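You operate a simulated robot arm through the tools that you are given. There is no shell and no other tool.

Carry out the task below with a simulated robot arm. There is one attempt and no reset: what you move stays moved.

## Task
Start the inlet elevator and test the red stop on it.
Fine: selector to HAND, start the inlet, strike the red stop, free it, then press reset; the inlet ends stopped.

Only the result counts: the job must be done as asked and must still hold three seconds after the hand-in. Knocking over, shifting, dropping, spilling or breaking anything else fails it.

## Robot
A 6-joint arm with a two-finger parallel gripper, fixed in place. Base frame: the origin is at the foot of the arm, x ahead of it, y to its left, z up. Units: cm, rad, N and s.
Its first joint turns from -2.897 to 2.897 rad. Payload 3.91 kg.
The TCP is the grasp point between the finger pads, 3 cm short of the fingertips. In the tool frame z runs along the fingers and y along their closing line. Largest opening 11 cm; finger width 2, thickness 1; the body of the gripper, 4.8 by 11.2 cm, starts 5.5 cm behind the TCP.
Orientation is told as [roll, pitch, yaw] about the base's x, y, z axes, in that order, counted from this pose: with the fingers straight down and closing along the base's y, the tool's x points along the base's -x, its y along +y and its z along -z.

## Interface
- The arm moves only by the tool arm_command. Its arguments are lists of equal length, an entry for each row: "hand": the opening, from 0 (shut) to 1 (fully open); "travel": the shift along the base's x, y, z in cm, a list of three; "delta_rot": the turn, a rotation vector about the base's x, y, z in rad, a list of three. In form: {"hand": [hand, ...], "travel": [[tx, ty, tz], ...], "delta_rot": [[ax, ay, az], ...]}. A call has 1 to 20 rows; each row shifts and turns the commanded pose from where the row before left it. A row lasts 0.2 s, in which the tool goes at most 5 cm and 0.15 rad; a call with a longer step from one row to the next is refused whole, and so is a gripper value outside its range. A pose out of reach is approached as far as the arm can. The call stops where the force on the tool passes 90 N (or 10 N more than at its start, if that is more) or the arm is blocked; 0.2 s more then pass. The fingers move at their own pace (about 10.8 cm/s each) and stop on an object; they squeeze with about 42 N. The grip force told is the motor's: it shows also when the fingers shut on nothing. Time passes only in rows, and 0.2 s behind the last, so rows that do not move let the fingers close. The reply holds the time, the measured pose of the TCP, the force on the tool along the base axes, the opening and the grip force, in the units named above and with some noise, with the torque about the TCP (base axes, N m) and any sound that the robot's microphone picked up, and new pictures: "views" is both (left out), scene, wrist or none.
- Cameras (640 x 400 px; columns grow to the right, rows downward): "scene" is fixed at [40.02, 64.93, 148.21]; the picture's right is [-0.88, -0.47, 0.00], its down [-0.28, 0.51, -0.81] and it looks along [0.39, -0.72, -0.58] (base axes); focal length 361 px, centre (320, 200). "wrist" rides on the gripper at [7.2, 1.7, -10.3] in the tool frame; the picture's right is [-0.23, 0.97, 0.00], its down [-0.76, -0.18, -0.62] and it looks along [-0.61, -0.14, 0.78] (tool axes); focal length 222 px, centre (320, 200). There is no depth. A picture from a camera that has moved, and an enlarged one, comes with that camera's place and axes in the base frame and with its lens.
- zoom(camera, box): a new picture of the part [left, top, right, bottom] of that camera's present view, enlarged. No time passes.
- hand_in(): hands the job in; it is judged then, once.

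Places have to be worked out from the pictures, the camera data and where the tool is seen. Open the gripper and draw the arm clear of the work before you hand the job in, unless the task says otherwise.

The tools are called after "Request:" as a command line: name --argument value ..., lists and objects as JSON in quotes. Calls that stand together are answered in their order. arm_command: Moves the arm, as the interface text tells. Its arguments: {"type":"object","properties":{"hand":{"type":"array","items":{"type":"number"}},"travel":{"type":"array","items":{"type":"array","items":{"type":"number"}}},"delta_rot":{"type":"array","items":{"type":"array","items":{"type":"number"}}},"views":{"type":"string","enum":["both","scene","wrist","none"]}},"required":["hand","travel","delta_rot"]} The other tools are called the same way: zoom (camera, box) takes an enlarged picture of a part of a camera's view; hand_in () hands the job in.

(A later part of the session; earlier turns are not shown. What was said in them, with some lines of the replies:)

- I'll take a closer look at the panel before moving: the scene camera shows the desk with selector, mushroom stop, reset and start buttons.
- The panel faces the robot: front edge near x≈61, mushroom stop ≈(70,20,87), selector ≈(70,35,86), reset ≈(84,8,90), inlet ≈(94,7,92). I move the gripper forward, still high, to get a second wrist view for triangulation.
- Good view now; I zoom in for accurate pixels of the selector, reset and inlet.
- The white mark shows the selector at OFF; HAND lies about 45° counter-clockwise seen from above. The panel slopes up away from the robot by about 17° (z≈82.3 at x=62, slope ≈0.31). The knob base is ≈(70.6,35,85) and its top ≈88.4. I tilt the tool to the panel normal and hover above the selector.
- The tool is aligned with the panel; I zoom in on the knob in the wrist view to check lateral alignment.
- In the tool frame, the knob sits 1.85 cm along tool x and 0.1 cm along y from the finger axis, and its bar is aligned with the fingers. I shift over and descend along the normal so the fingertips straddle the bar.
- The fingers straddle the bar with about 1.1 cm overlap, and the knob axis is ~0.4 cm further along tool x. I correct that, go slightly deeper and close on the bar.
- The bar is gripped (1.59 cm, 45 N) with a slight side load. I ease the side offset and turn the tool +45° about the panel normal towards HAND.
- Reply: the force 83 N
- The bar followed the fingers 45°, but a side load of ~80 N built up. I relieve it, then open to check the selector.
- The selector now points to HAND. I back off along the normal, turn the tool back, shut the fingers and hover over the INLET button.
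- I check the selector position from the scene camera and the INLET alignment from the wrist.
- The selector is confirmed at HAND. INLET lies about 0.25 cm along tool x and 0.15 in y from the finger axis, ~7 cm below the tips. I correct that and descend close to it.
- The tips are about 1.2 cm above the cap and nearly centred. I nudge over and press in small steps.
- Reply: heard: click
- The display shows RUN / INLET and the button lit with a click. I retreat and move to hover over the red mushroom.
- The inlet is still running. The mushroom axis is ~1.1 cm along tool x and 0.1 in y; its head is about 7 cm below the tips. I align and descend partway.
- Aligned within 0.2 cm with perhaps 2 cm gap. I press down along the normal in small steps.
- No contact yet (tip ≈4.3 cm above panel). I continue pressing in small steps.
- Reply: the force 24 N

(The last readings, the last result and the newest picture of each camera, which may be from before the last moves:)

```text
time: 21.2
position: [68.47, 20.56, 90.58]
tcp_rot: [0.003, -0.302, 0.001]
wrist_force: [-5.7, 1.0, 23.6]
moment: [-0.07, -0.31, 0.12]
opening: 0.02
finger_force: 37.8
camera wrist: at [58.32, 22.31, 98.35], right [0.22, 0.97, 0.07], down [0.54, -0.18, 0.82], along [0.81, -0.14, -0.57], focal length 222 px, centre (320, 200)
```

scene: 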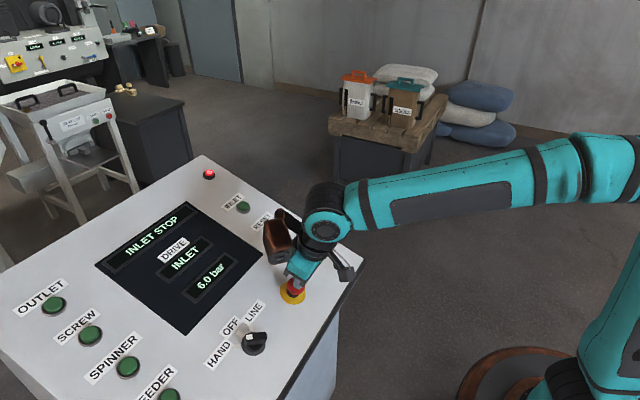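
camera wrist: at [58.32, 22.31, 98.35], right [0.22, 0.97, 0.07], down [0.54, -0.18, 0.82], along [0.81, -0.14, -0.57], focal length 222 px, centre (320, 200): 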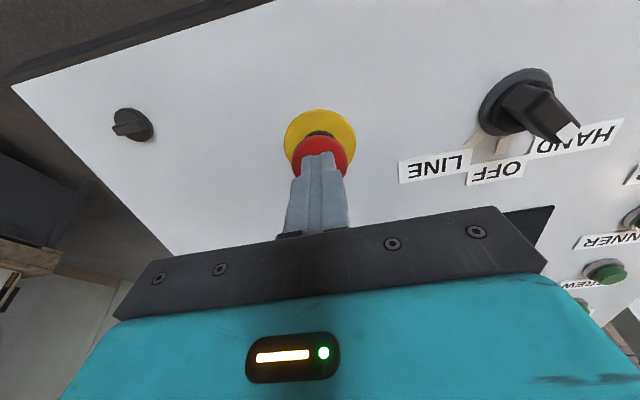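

The display reads INLET STOP and the red lamp lit. I back off to see whether the mushroom has latched down.

Request:
arm_command --hand '[0, 0.3, 0.6, 0.6]' --travel '[[-0.89, 0, 2.87], [-0.89, 0, 2.87], [0, 0, 0], [0, 0, 0]]' --delta_rot '[[0, 0, 0], [0, 0, 0], [0, 0, 0], [0, 0, 0]]'

Request:
zoom --camera "scene" --box '[230, 240, 350, 320]'

Request:
zoom --camera "wrist" --box '[220, 70, 420, 200]'

```text
time: 22.2
position: [66.69, 20.63, 96.18]
tcp_rot: [0.0, -0.298, 0.0]
wrist_force: [0.2, 0.1, 0.2]
moment: [0.04, -0.03, 0.0]
opening: 6.61
finger_force: 0.0
camera wrist: at [56.54, 22.35, 103.94], right [0.22, 0.97, 0.07], down [0.54, -0.18, 0.82], along [0.81, -0.14, -0.57], focal length 222 px, centre (320, 200)
```

scene: 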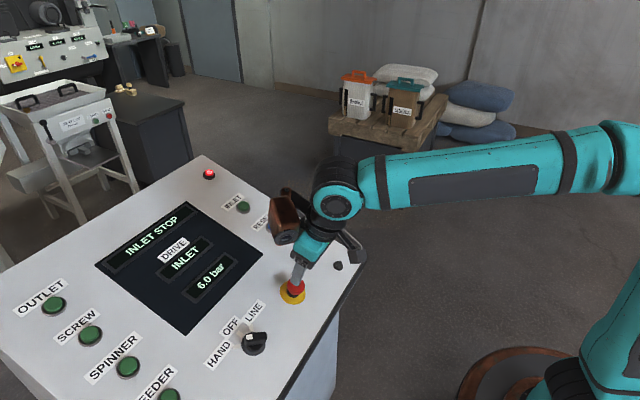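
wrist: 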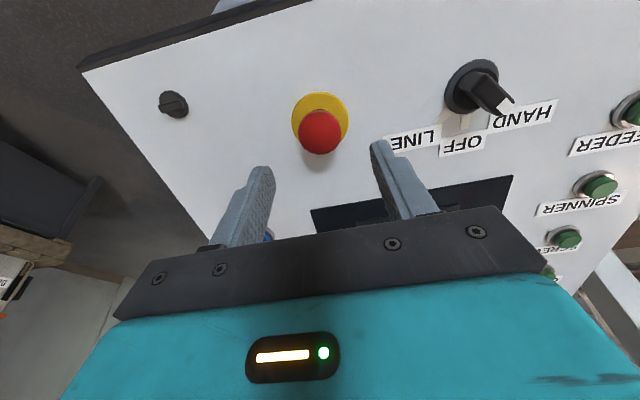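

```text
5.00 times, centred on (290, 280) of scene
camera zoom: at [40.02, 64.93, 148.21], right [-0.88, -0.47, 0.0], down [-0.28, 0.51, -0.81], along [0.39, -0.72, -0.58], focal length 1807 px, centre (470, -200)
```

zoom: 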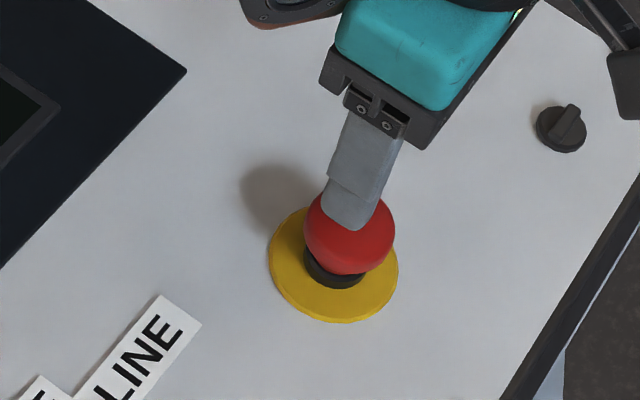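

```text
3.08 times, centred on (320, 135) of wrist
camera zoom: at [56.54, 22.35, 103.94], right [0.22, 0.97, 0.07], down [0.54, -0.18, 0.82], along [0.81, -0.14, -0.57], focal length 684 px, centre (320, 400)
```

zoom: 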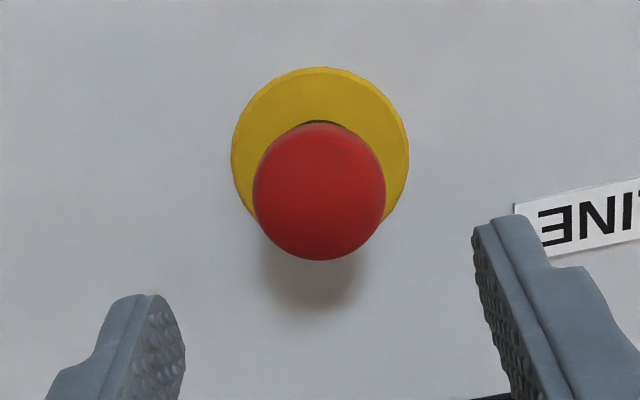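

The mushroom is latched lower and centred between the open fingers. I descend around the head so the pads can grip it.

Request:
arm_command --hand '[0.6, 0.6, 0.6, 0.6]' --travel '[[0.74, 0, -2.39], [0.74, 0, -2.39], [0.68, 0, -2.2], [0, 0, 0]]' --delta_rot '[[0, 0, 0], [0, 0, 0], [0, 0, 0], [0, 0, 0]]'

Request:
zoom --camera "wrist" --box '[220, 80, 420, 220]'

Request:
zoom --camera "scene" --box '[230, 240, 350, 320]'

```text
time: 23.2
position: [68.9, 20.51, 89.07]
tcp_rot: [0.0, -0.299, 0.002]
wrist_force: [0.1, -0.3, 0.1]
moment: [-0.01, -0.03, 0.02]
opening: 6.63
finger_force: 0.2
camera wrist: at [58.81, 22.26, 96.97], right [0.22, 0.97, 0.07], down [0.54, -0.18, 0.82], along [0.81, -0.14, -0.57], focal length 222 px, centre (320, 200)
```

scene: 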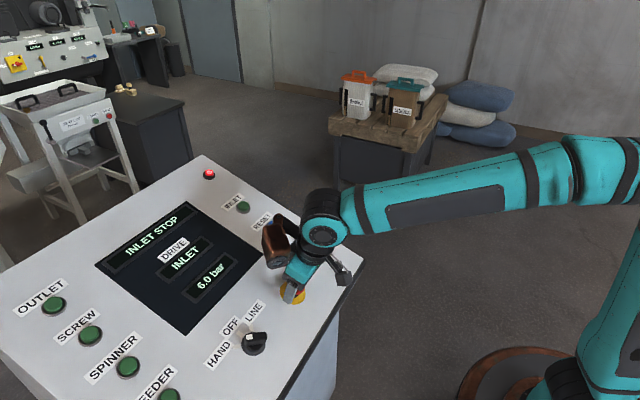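
wrist: 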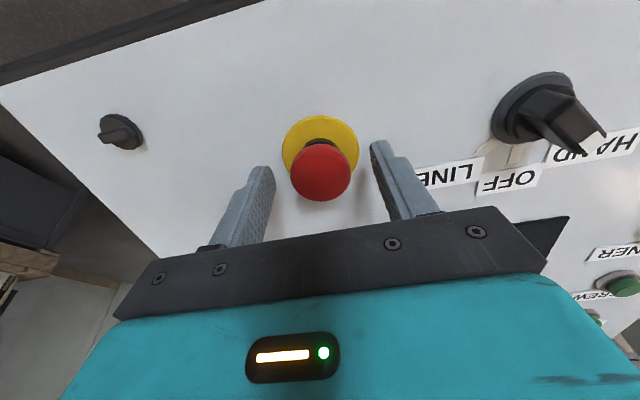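

```text
2.86 times, centred on (320, 150) of wrist
camera zoom: at [58.81, 22.26, 96.97], right [0.22, 0.97, 0.07], down [0.54, -0.18, 0.82], along [0.81, -0.14, -0.57], focal length 635 px, centre (320, 343)
```

zoom: 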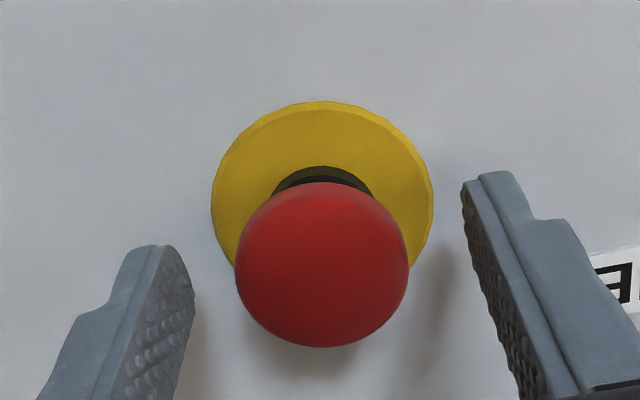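

```text
5.00 times, centred on (290, 280) of scene
camera zoom: at [40.02, 64.93, 148.21], right [-0.88, -0.47, 0.0], down [-0.28, 0.51, -0.81], along [0.39, -0.72, -0.58], focal length 1807 px, centre (470, -200)
```

zoom: 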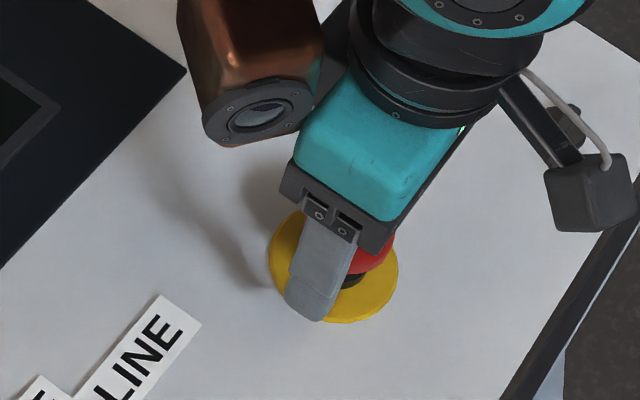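

The fingers straddle the head with tips ~1.5 cm above the panel. I close on it.

Request:
arm_command --hand '[0.3, 0, 0, 0, 0]' --travel '[[0, 0, 0], [0, 0, 0], [0, 0, 0], [0, 0, 0], [0, 0, 0]]' --delta_rot '[[0, 0, 0], [0, 0, 0], [0, 0, 0], [0, 0, 0], [0, 0, 0]]' --views "wrist"

Request:
zoom --camera "wrist" --box '[220, 80, 420, 220]'

```text
time: 24.4
position: [68.96, 20.49, 89.22]
tcp_rot: [0.002, -0.299, 0.001]
wrist_force: [-2.6, -11.1, -2.8]
moment: [0.08, 0.13, -0.06]
opening: 3.88
finger_force: 44.6
camera wrist: at [58.81, 22.2, 96.98], right [0.22, 0.97, 0.07], down [0.54, -0.18, 0.82], along [0.81, -0.14, -0.57], focal length 222 px, centre (320, 200)
```

wrist: 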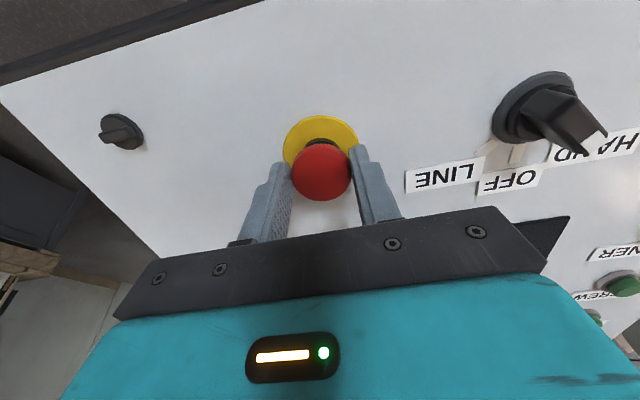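

```text
2.86 times, centred on (320, 150) of wrist
camera zoom: at [58.81, 22.2, 96.98], right [0.22, 0.97, 0.07], down [0.54, -0.18, 0.82], along [0.81, -0.14, -0.57], focal length 635 px, centre (320, 343)
```

zoom: 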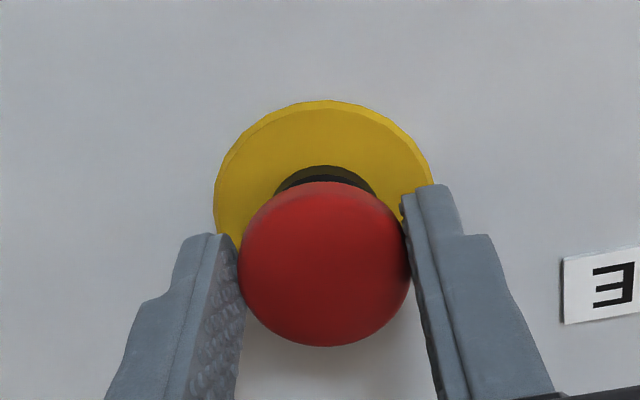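

The head is gripped (3.88 cm). I first try a clockwise twist about the panel normal.

Request:
arm_command --hand '[0, 0, 0, 0, 0, 0, 0]' --travel '[[0, -0.05, 0], [0, 0, 0], [0, 0, 0], [0, 0, 0], [0, 0, 0], [0, 0, 0], [0, 0, 0]]' --delta_rot '[[0.0296, 0, -0.0955], [0.0296, 0, -0.0955], [0.0296, 0, -0.0955], [0.0296, 0, -0.0955], [0.0296, 0, -0.0955], [0.0296, 0, -0.0955], [0, 0, 0]]'

Request:
zoom --camera "wrist" --box '[220, 80, 420, 220]'

```text
time: 26.0
position: [68.83, 20.79, 89.24]
tcp_rot: [0.174, -0.246, -0.622]
wrist_force: [8.6, 25.5, 33.4]
moment: [0.82, -0.85, 0.73]
opening: 3.88
finger_force: 45.2
camera wrist: at [60.83, 26.26, 97.67], right [0.7, 0.68, 0.22], down [0.32, -0.58, 0.75], along [0.63, -0.46, -0.62], focal length 222 px, centre (320, 200)
```

scene: 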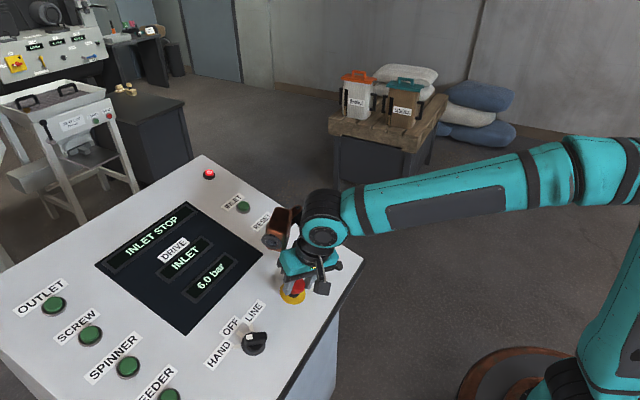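
wrist: 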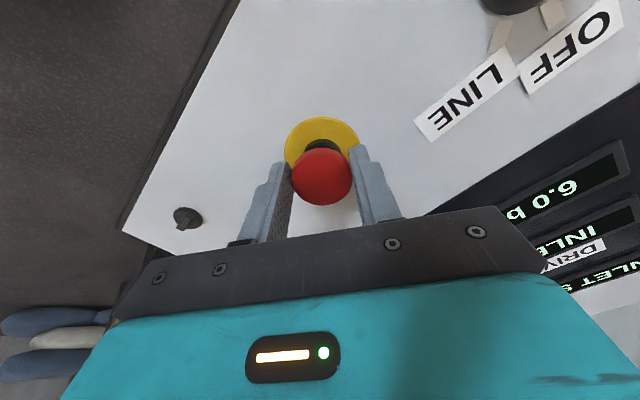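

```text
2.86 times, centred on (320, 150) of wrist
camera zoom: at [60.83, 26.26, 97.67], right [0.7, 0.68, 0.22], down [0.32, -0.58, 0.75], along [0.63, -0.46, -0.62], focal length 635 px, centre (320, 343)
```

zoom: 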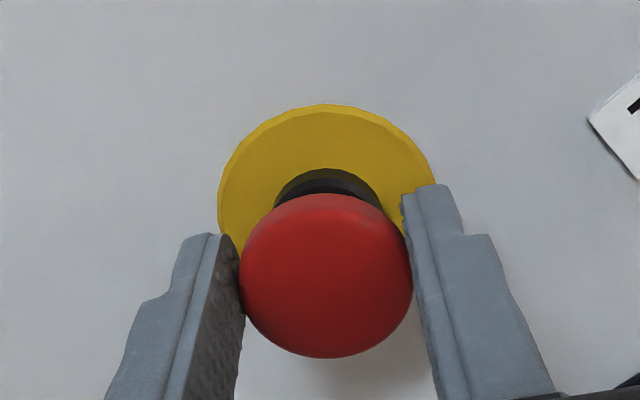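

The head appears to have risen (more of the neck visible, an upward push of 33 N), suggesting the twist released it. I open and back off to verify.

Request:
arm_command --hand '[0.2, 0.6, 0.6, 0.6, 0.6, 0.6]' --travel '[[0, 0, 0], [0, 0, 0], [0, 0, 0], [-0.89, 0, 2.87], [-0.89, 0, 2.87], [0, 0, 0]]' --delta_rot '[[0, 0, 0], [0, 0, 0], [0, 0, 0], [0, 0, 0], [0, 0, 0], [0, 0, 0]]'

Request:
zoom --camera "wrist" --box '[220, 60, 420, 200]'

Request:
zoom --camera "scene" --box '[230, 240, 350, 320]'

```text
time: 27.4
position: [67.26, 20.58, 94.77]
tcp_rot: [0.174, -0.243, -0.622]
wrist_force: [-0.6, -0.1, 0.8]
moment: [-0.01, 0.01, 0.02]
opening: 6.61
finger_force: 0.1
camera wrist: at [59.15, 26.04, 103.27], right [0.7, 0.68, 0.22], down [0.32, -0.58, 0.75], along [0.63, -0.46, -0.62], focal length 222 px, centre (320, 200)
```

scene: 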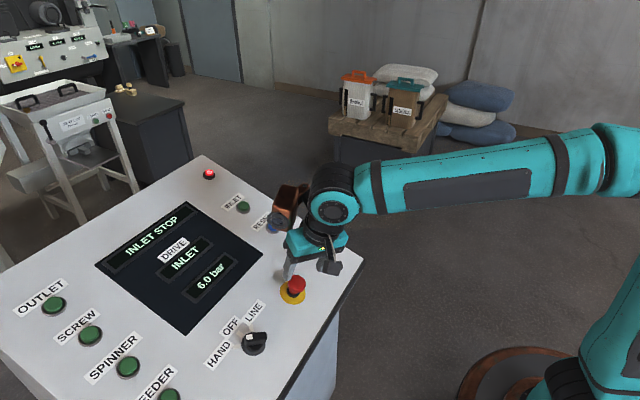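
wrist: 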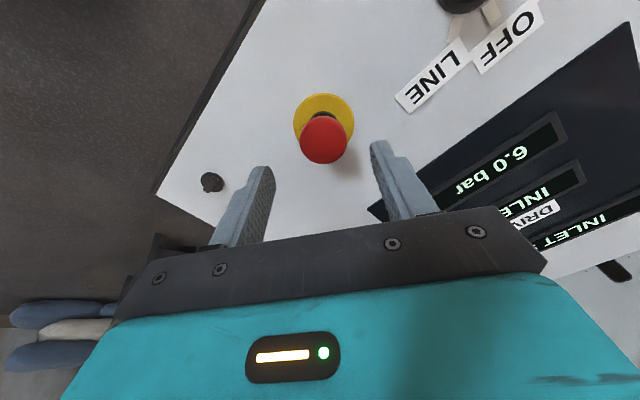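

```text
2.86 times, centred on (320, 130) of wrist
camera zoom: at [59.15, 26.04, 103.27], right [0.7, 0.68, 0.22], down [0.32, -0.58, 0.75], along [0.63, -0.46, -0.62], focal length 635 px, centre (320, 400)
```

zoom: 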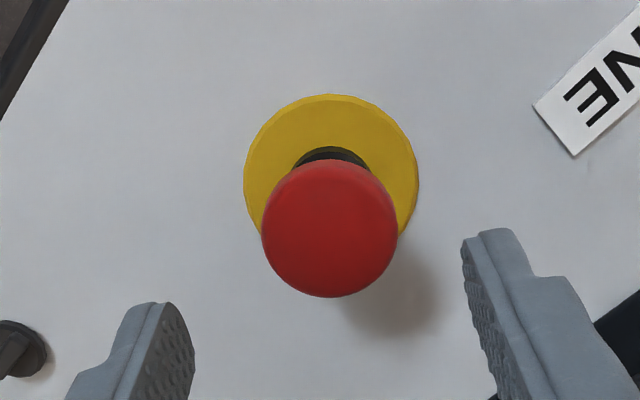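

```text
5.00 times, centred on (290, 280) of scene
camera zoom: at [40.02, 64.93, 148.21], right [-0.88, -0.47, 0.0], down [-0.28, 0.51, -0.81], along [0.39, -0.72, -0.58], focal length 1807 px, centre (470, -200)
```

zoom: 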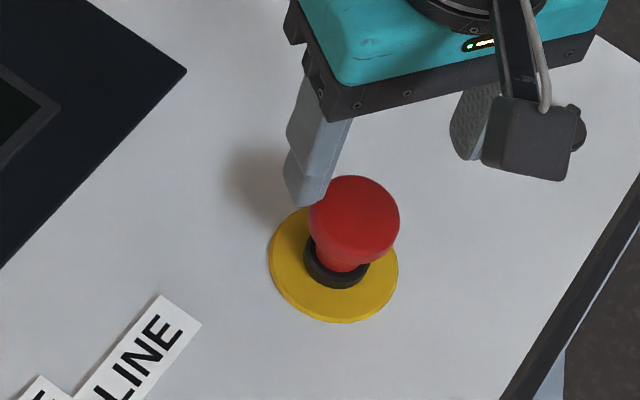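

The mushroom is back at its original raised height; the display still shows INLET STOP awaiting reset. I rise, undo the twist, close the fingers and hover over RESET.

Request:
arm_command --hand '[0.6, 0.3, 0, 0, 0, 0, 0, 0]' --travel '[[-1.2, 0, 3.8], [2.6, -2.1, 0], [2.6, -2.1, 0], [2.6, -2.1, 0], [2.6, -2.1, 0], [2.6, -2.1, 0], [2.2, -1.6, -0.3], [0, 0, 0]]' --delta_rot '[[0, 0, 0], [-0.0296, 0, 0.0955], [-0.0296, 0, 0.0955], [-0.0296, 0, 0.0955], [-0.0296, 0, 0.0955], [-0.0296, 0, 0.0955], [-0.0296, 0, 0.0955], [0, 0, 0]]'

Request:
zoom --camera "wrist" --box '[240, 70, 400, 180]'

Request:
zoom --camera "scene" --box '[210, 180, 350, 300]'

```text
time: 29.2
position: [81.12, 8.46, 98.42]
tcp_rot: [0.0, -0.3, 0.001]
wrist_force: [0.3, -0.5, -1.5]
moment: [-0.01, 0.01, -0.04]
opening: 0.0
finger_force: 37.1
camera wrist: at [71.03, 10.14, 106.14], right [0.22, 0.97, 0.07], down [0.54, -0.18, 0.82], along [0.81, -0.14, -0.57], focal length 222 px, centre (320, 200)
```

scene: 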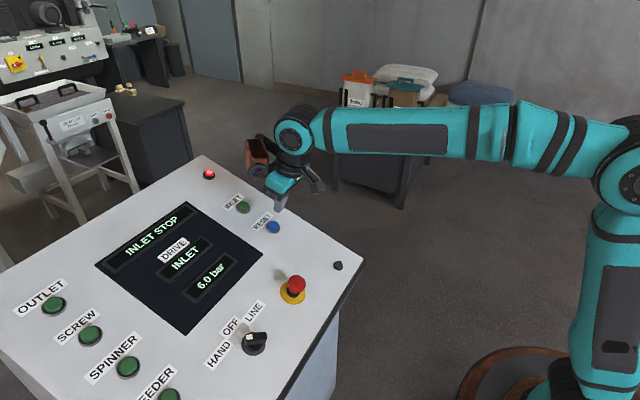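
wrist: 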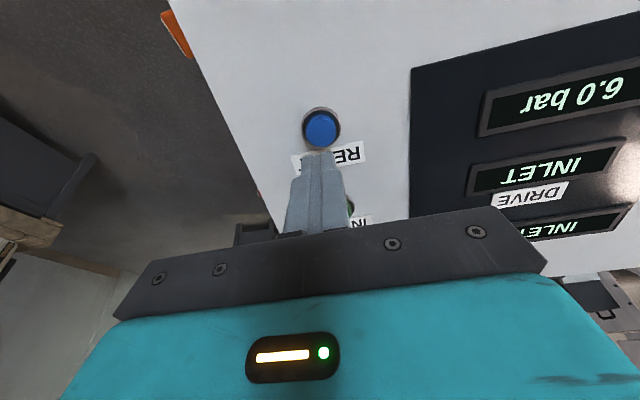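

```text
3.64 times, centred on (320, 125) of wrist
camera zoom: at [71.03, 10.14, 106.14], right [0.22, 0.97, 0.07], down [0.54, -0.18, 0.82], along [0.81, -0.14, -0.57], focal length 808 px, centre (320, 473)
```

zoom: 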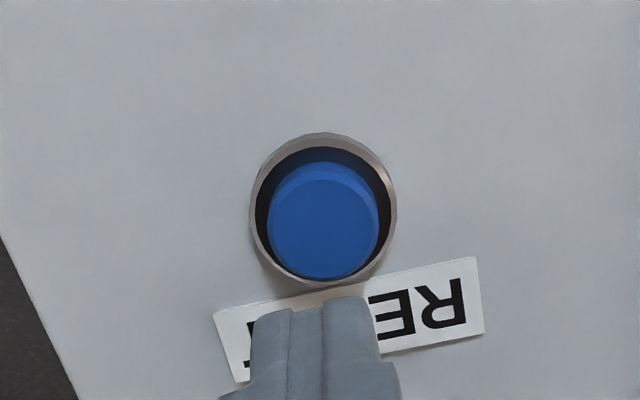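

```text
3.33 times, centred on (280, 240) of scene
camera zoom: at [40.02, 64.93, 148.21], right [-0.88, -0.47, 0.0], down [-0.28, 0.51, -0.81], along [0.39, -0.72, -0.58], focal length 1204 px, centre (453, 67)
```

zoom: 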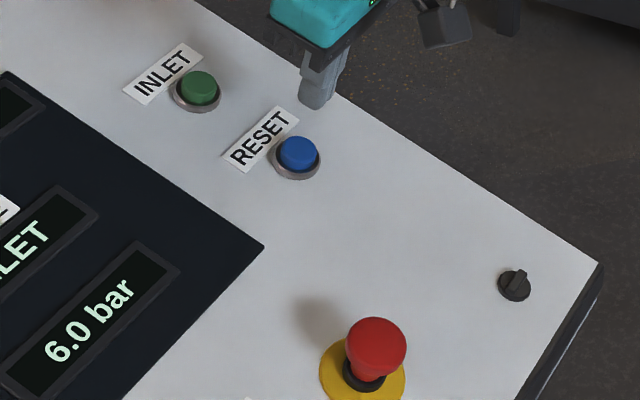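

RESET is aligned under the fingertips (within 0.1 cm), cap about 5 cm below. I descend and press with small final steps to the same depth that worked for INLET.

Request:
arm_command --hand '[0, 0, 0, 0, 0, 0, 0, 0]' --travel '[[0.62, 0.05, -2.0], [0.62, 0, -2.0], [0.08, 0, -0.26], [0.08, 0, -0.26], [0.08, 0, -0.26], [0.08, 0, -0.26], [0.08, 0, -0.26], [0, 0, 0]]' --delta_rot '[[0, 0, 0], [0, 0, 0], [0, 0, 0], [0, 0, 0], [0, 0, 0], [0, 0, 0], [0, 0, 0], [0, 0, 0]]'

```text
time: 31.0
position: [82.84, 8.46, 93.0]
tcp_rot: [0.0, -0.298, 0.0]
wrist_force: [0.0, -0.1, 1.3]
moment: [0.0, -0.02, 0.0]
opening: 0.02
finger_force: 37.7
camera wrist: at [72.66, 10.21, 100.87], right [0.22, 0.97, 0.07], down [0.54, -0.18, 0.82], along [0.81, -0.14, -0.57], focal length 222 px, centre (320, 200)
```

scene: 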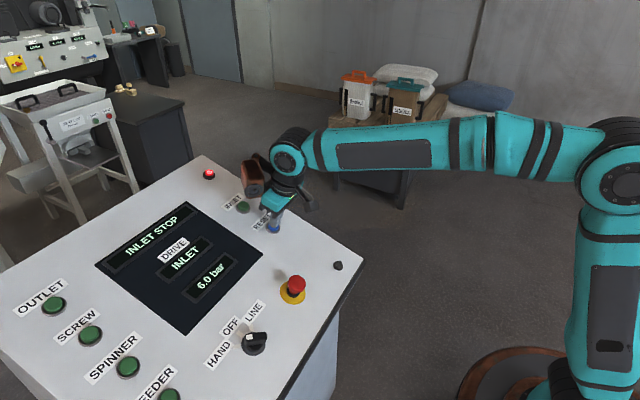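
wrist: 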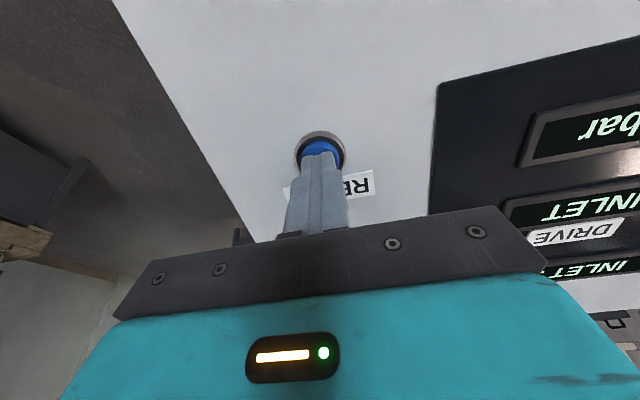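

The tip has just touched (1.3 N); no click yet. I press further in small steps.

Request:
arm_command --hand '[0, 0, 0, 0]' --travel '[[0.06, 0, -0.19], [0.06, 0, -0.19], [0.06, 0, -0.19], [0, 0, 0]]' --delta_rot '[[0, 0, 0], [0, 0, 0], [0, 0, 0], [0, 0, 0]]'

```text
time: 32.0
position: [82.92, 8.52, 92.62]
tcp_rot: [-0.002, -0.299, 0.001]
wrist_force: [0.4, -0.8, 18.4]
moment: [-0.05, -0.35, 0.01]
opening: 0.0
finger_force: 37.6
heard: click
camera wrist: at [72.76, 10.21, 100.43], right [0.22, 0.97, 0.07], down [0.54, -0.18, 0.82], along [0.81, -0.14, -0.57], focal length 222 px, centre (320, 200)
```

scene: 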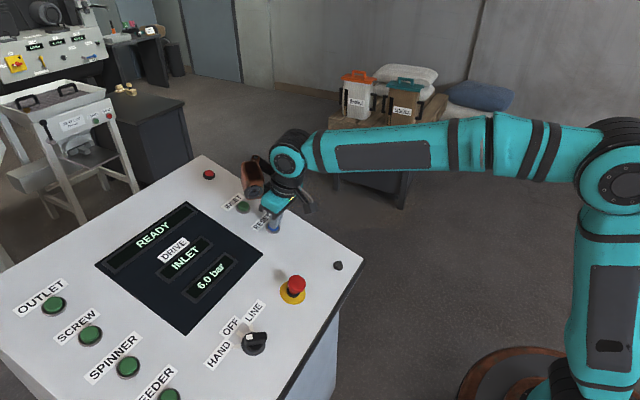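
wrist: 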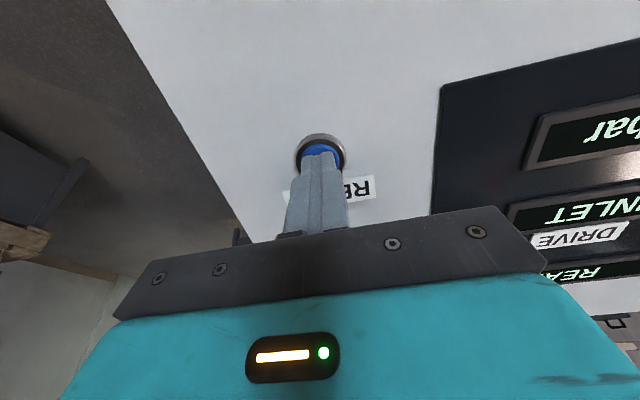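

A click, the display reads READY, and the fault lamp went out. I withdraw along the normal, raise clear of the desk and open the gripper.

Request:
arm_command --hand '[0, 0, 0, 0.3, 0.6, 1, 1, 1, 1, 1]' --travel '[[-0.9, 0, 2.86], [-1.2, 0, 3.8], [-1.2, 0, 3.8], [-1.2, 0, 3.8], [-3, 0, 3.5], [-3, 0, 3.5], [-3, 0, 3.5], [-3, 0, 3], [-3, 0, 0], [0, 0, 0]]' --delta_rot '[[0, 0, 0], [0, 0, 0], [0, 0, 0], [0, 0, 0], [0, 0, 0], [0, 0, 0], [0, 0, 0], [0, 0, 0], [0, 0, 0], [0, 0, 0]]'

Request:
zoom --camera "scene" --box '[80, 150, 380, 370]'

```text
time: 34.2
position: [63.4, 8.35, 120.13]
tcp_rot: [-0.001, -0.3, 0.0]
wrist_force: [-0.5, -0.4, -0.2]
moment: [0.03, 0.0, -0.02]
opening: 11.0
finger_force: 0.0
camera wrist: at [53.21, 10.17, 128.04], right [0.22, 0.97, 0.07], down [0.54, -0.18, 0.82], along [0.81, -0.14, -0.57], focal length 222 px, centre (320, 200)
```

scene: 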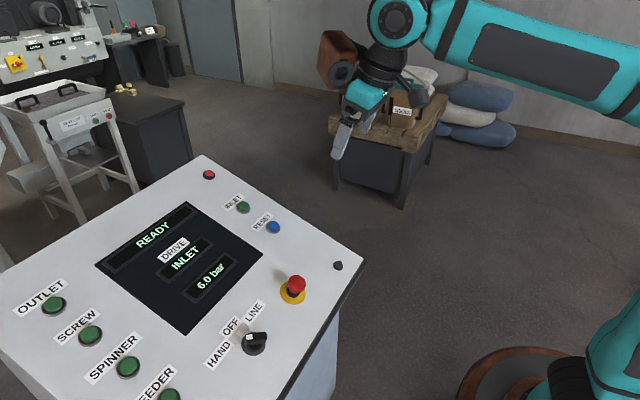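
wrist: 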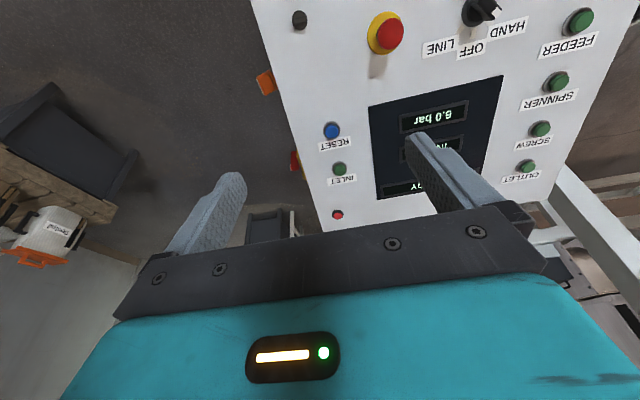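

```text
1.82 times, centred on (230, 260) of scene
camera zoom: at [40.02, 64.93, 148.21], right [-0.88, -0.47, 0.0], down [-0.28, 0.51, -0.81], along [0.39, -0.72, -0.58], focal length 657 px, centre (484, 91)
```

zoom: 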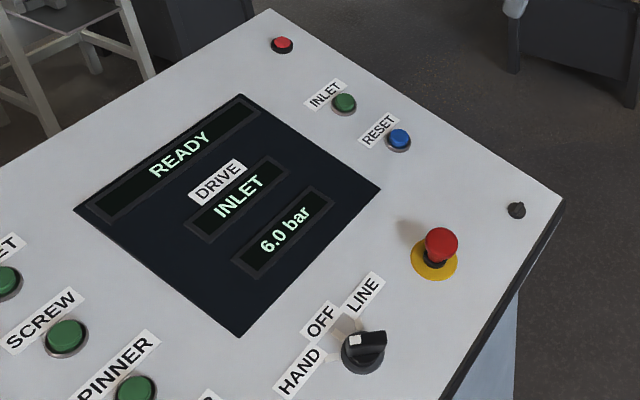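

The final state is as asked: the selector is at HAND, the mushroom is up, the display reads READY with the inlet stopped and the lamps off, and the arm is clear with the gripper open. I hand the job in.

Request:
hand_in

```text
The job is handed in.
```

The red stop test on the inlet elevator is done, and the job is handed in. The inlet is now stopped.

1. **Selector:** I turned it from OFF to HAND and left it there.
2. **Start:** I pressed INLET. The display changed to RUN / INLET and the button lit.
3. **Stop test:** I struck the red mushroom stop. The display changed to INLET STOP, the red lamp came on and the INLET light went out, so the stop cut the inlet as it should.
4. **Freeing it:** The stop latched down, and a clockwise twist released it to its original height. The display still showed INLET STOP until the reset.
5. **Reset:** I pressed RESET. The display went back to READY and the red lamp went out.

The arm is clear of the desk with the gripper open, and I saw nothing else moved or knocked over.
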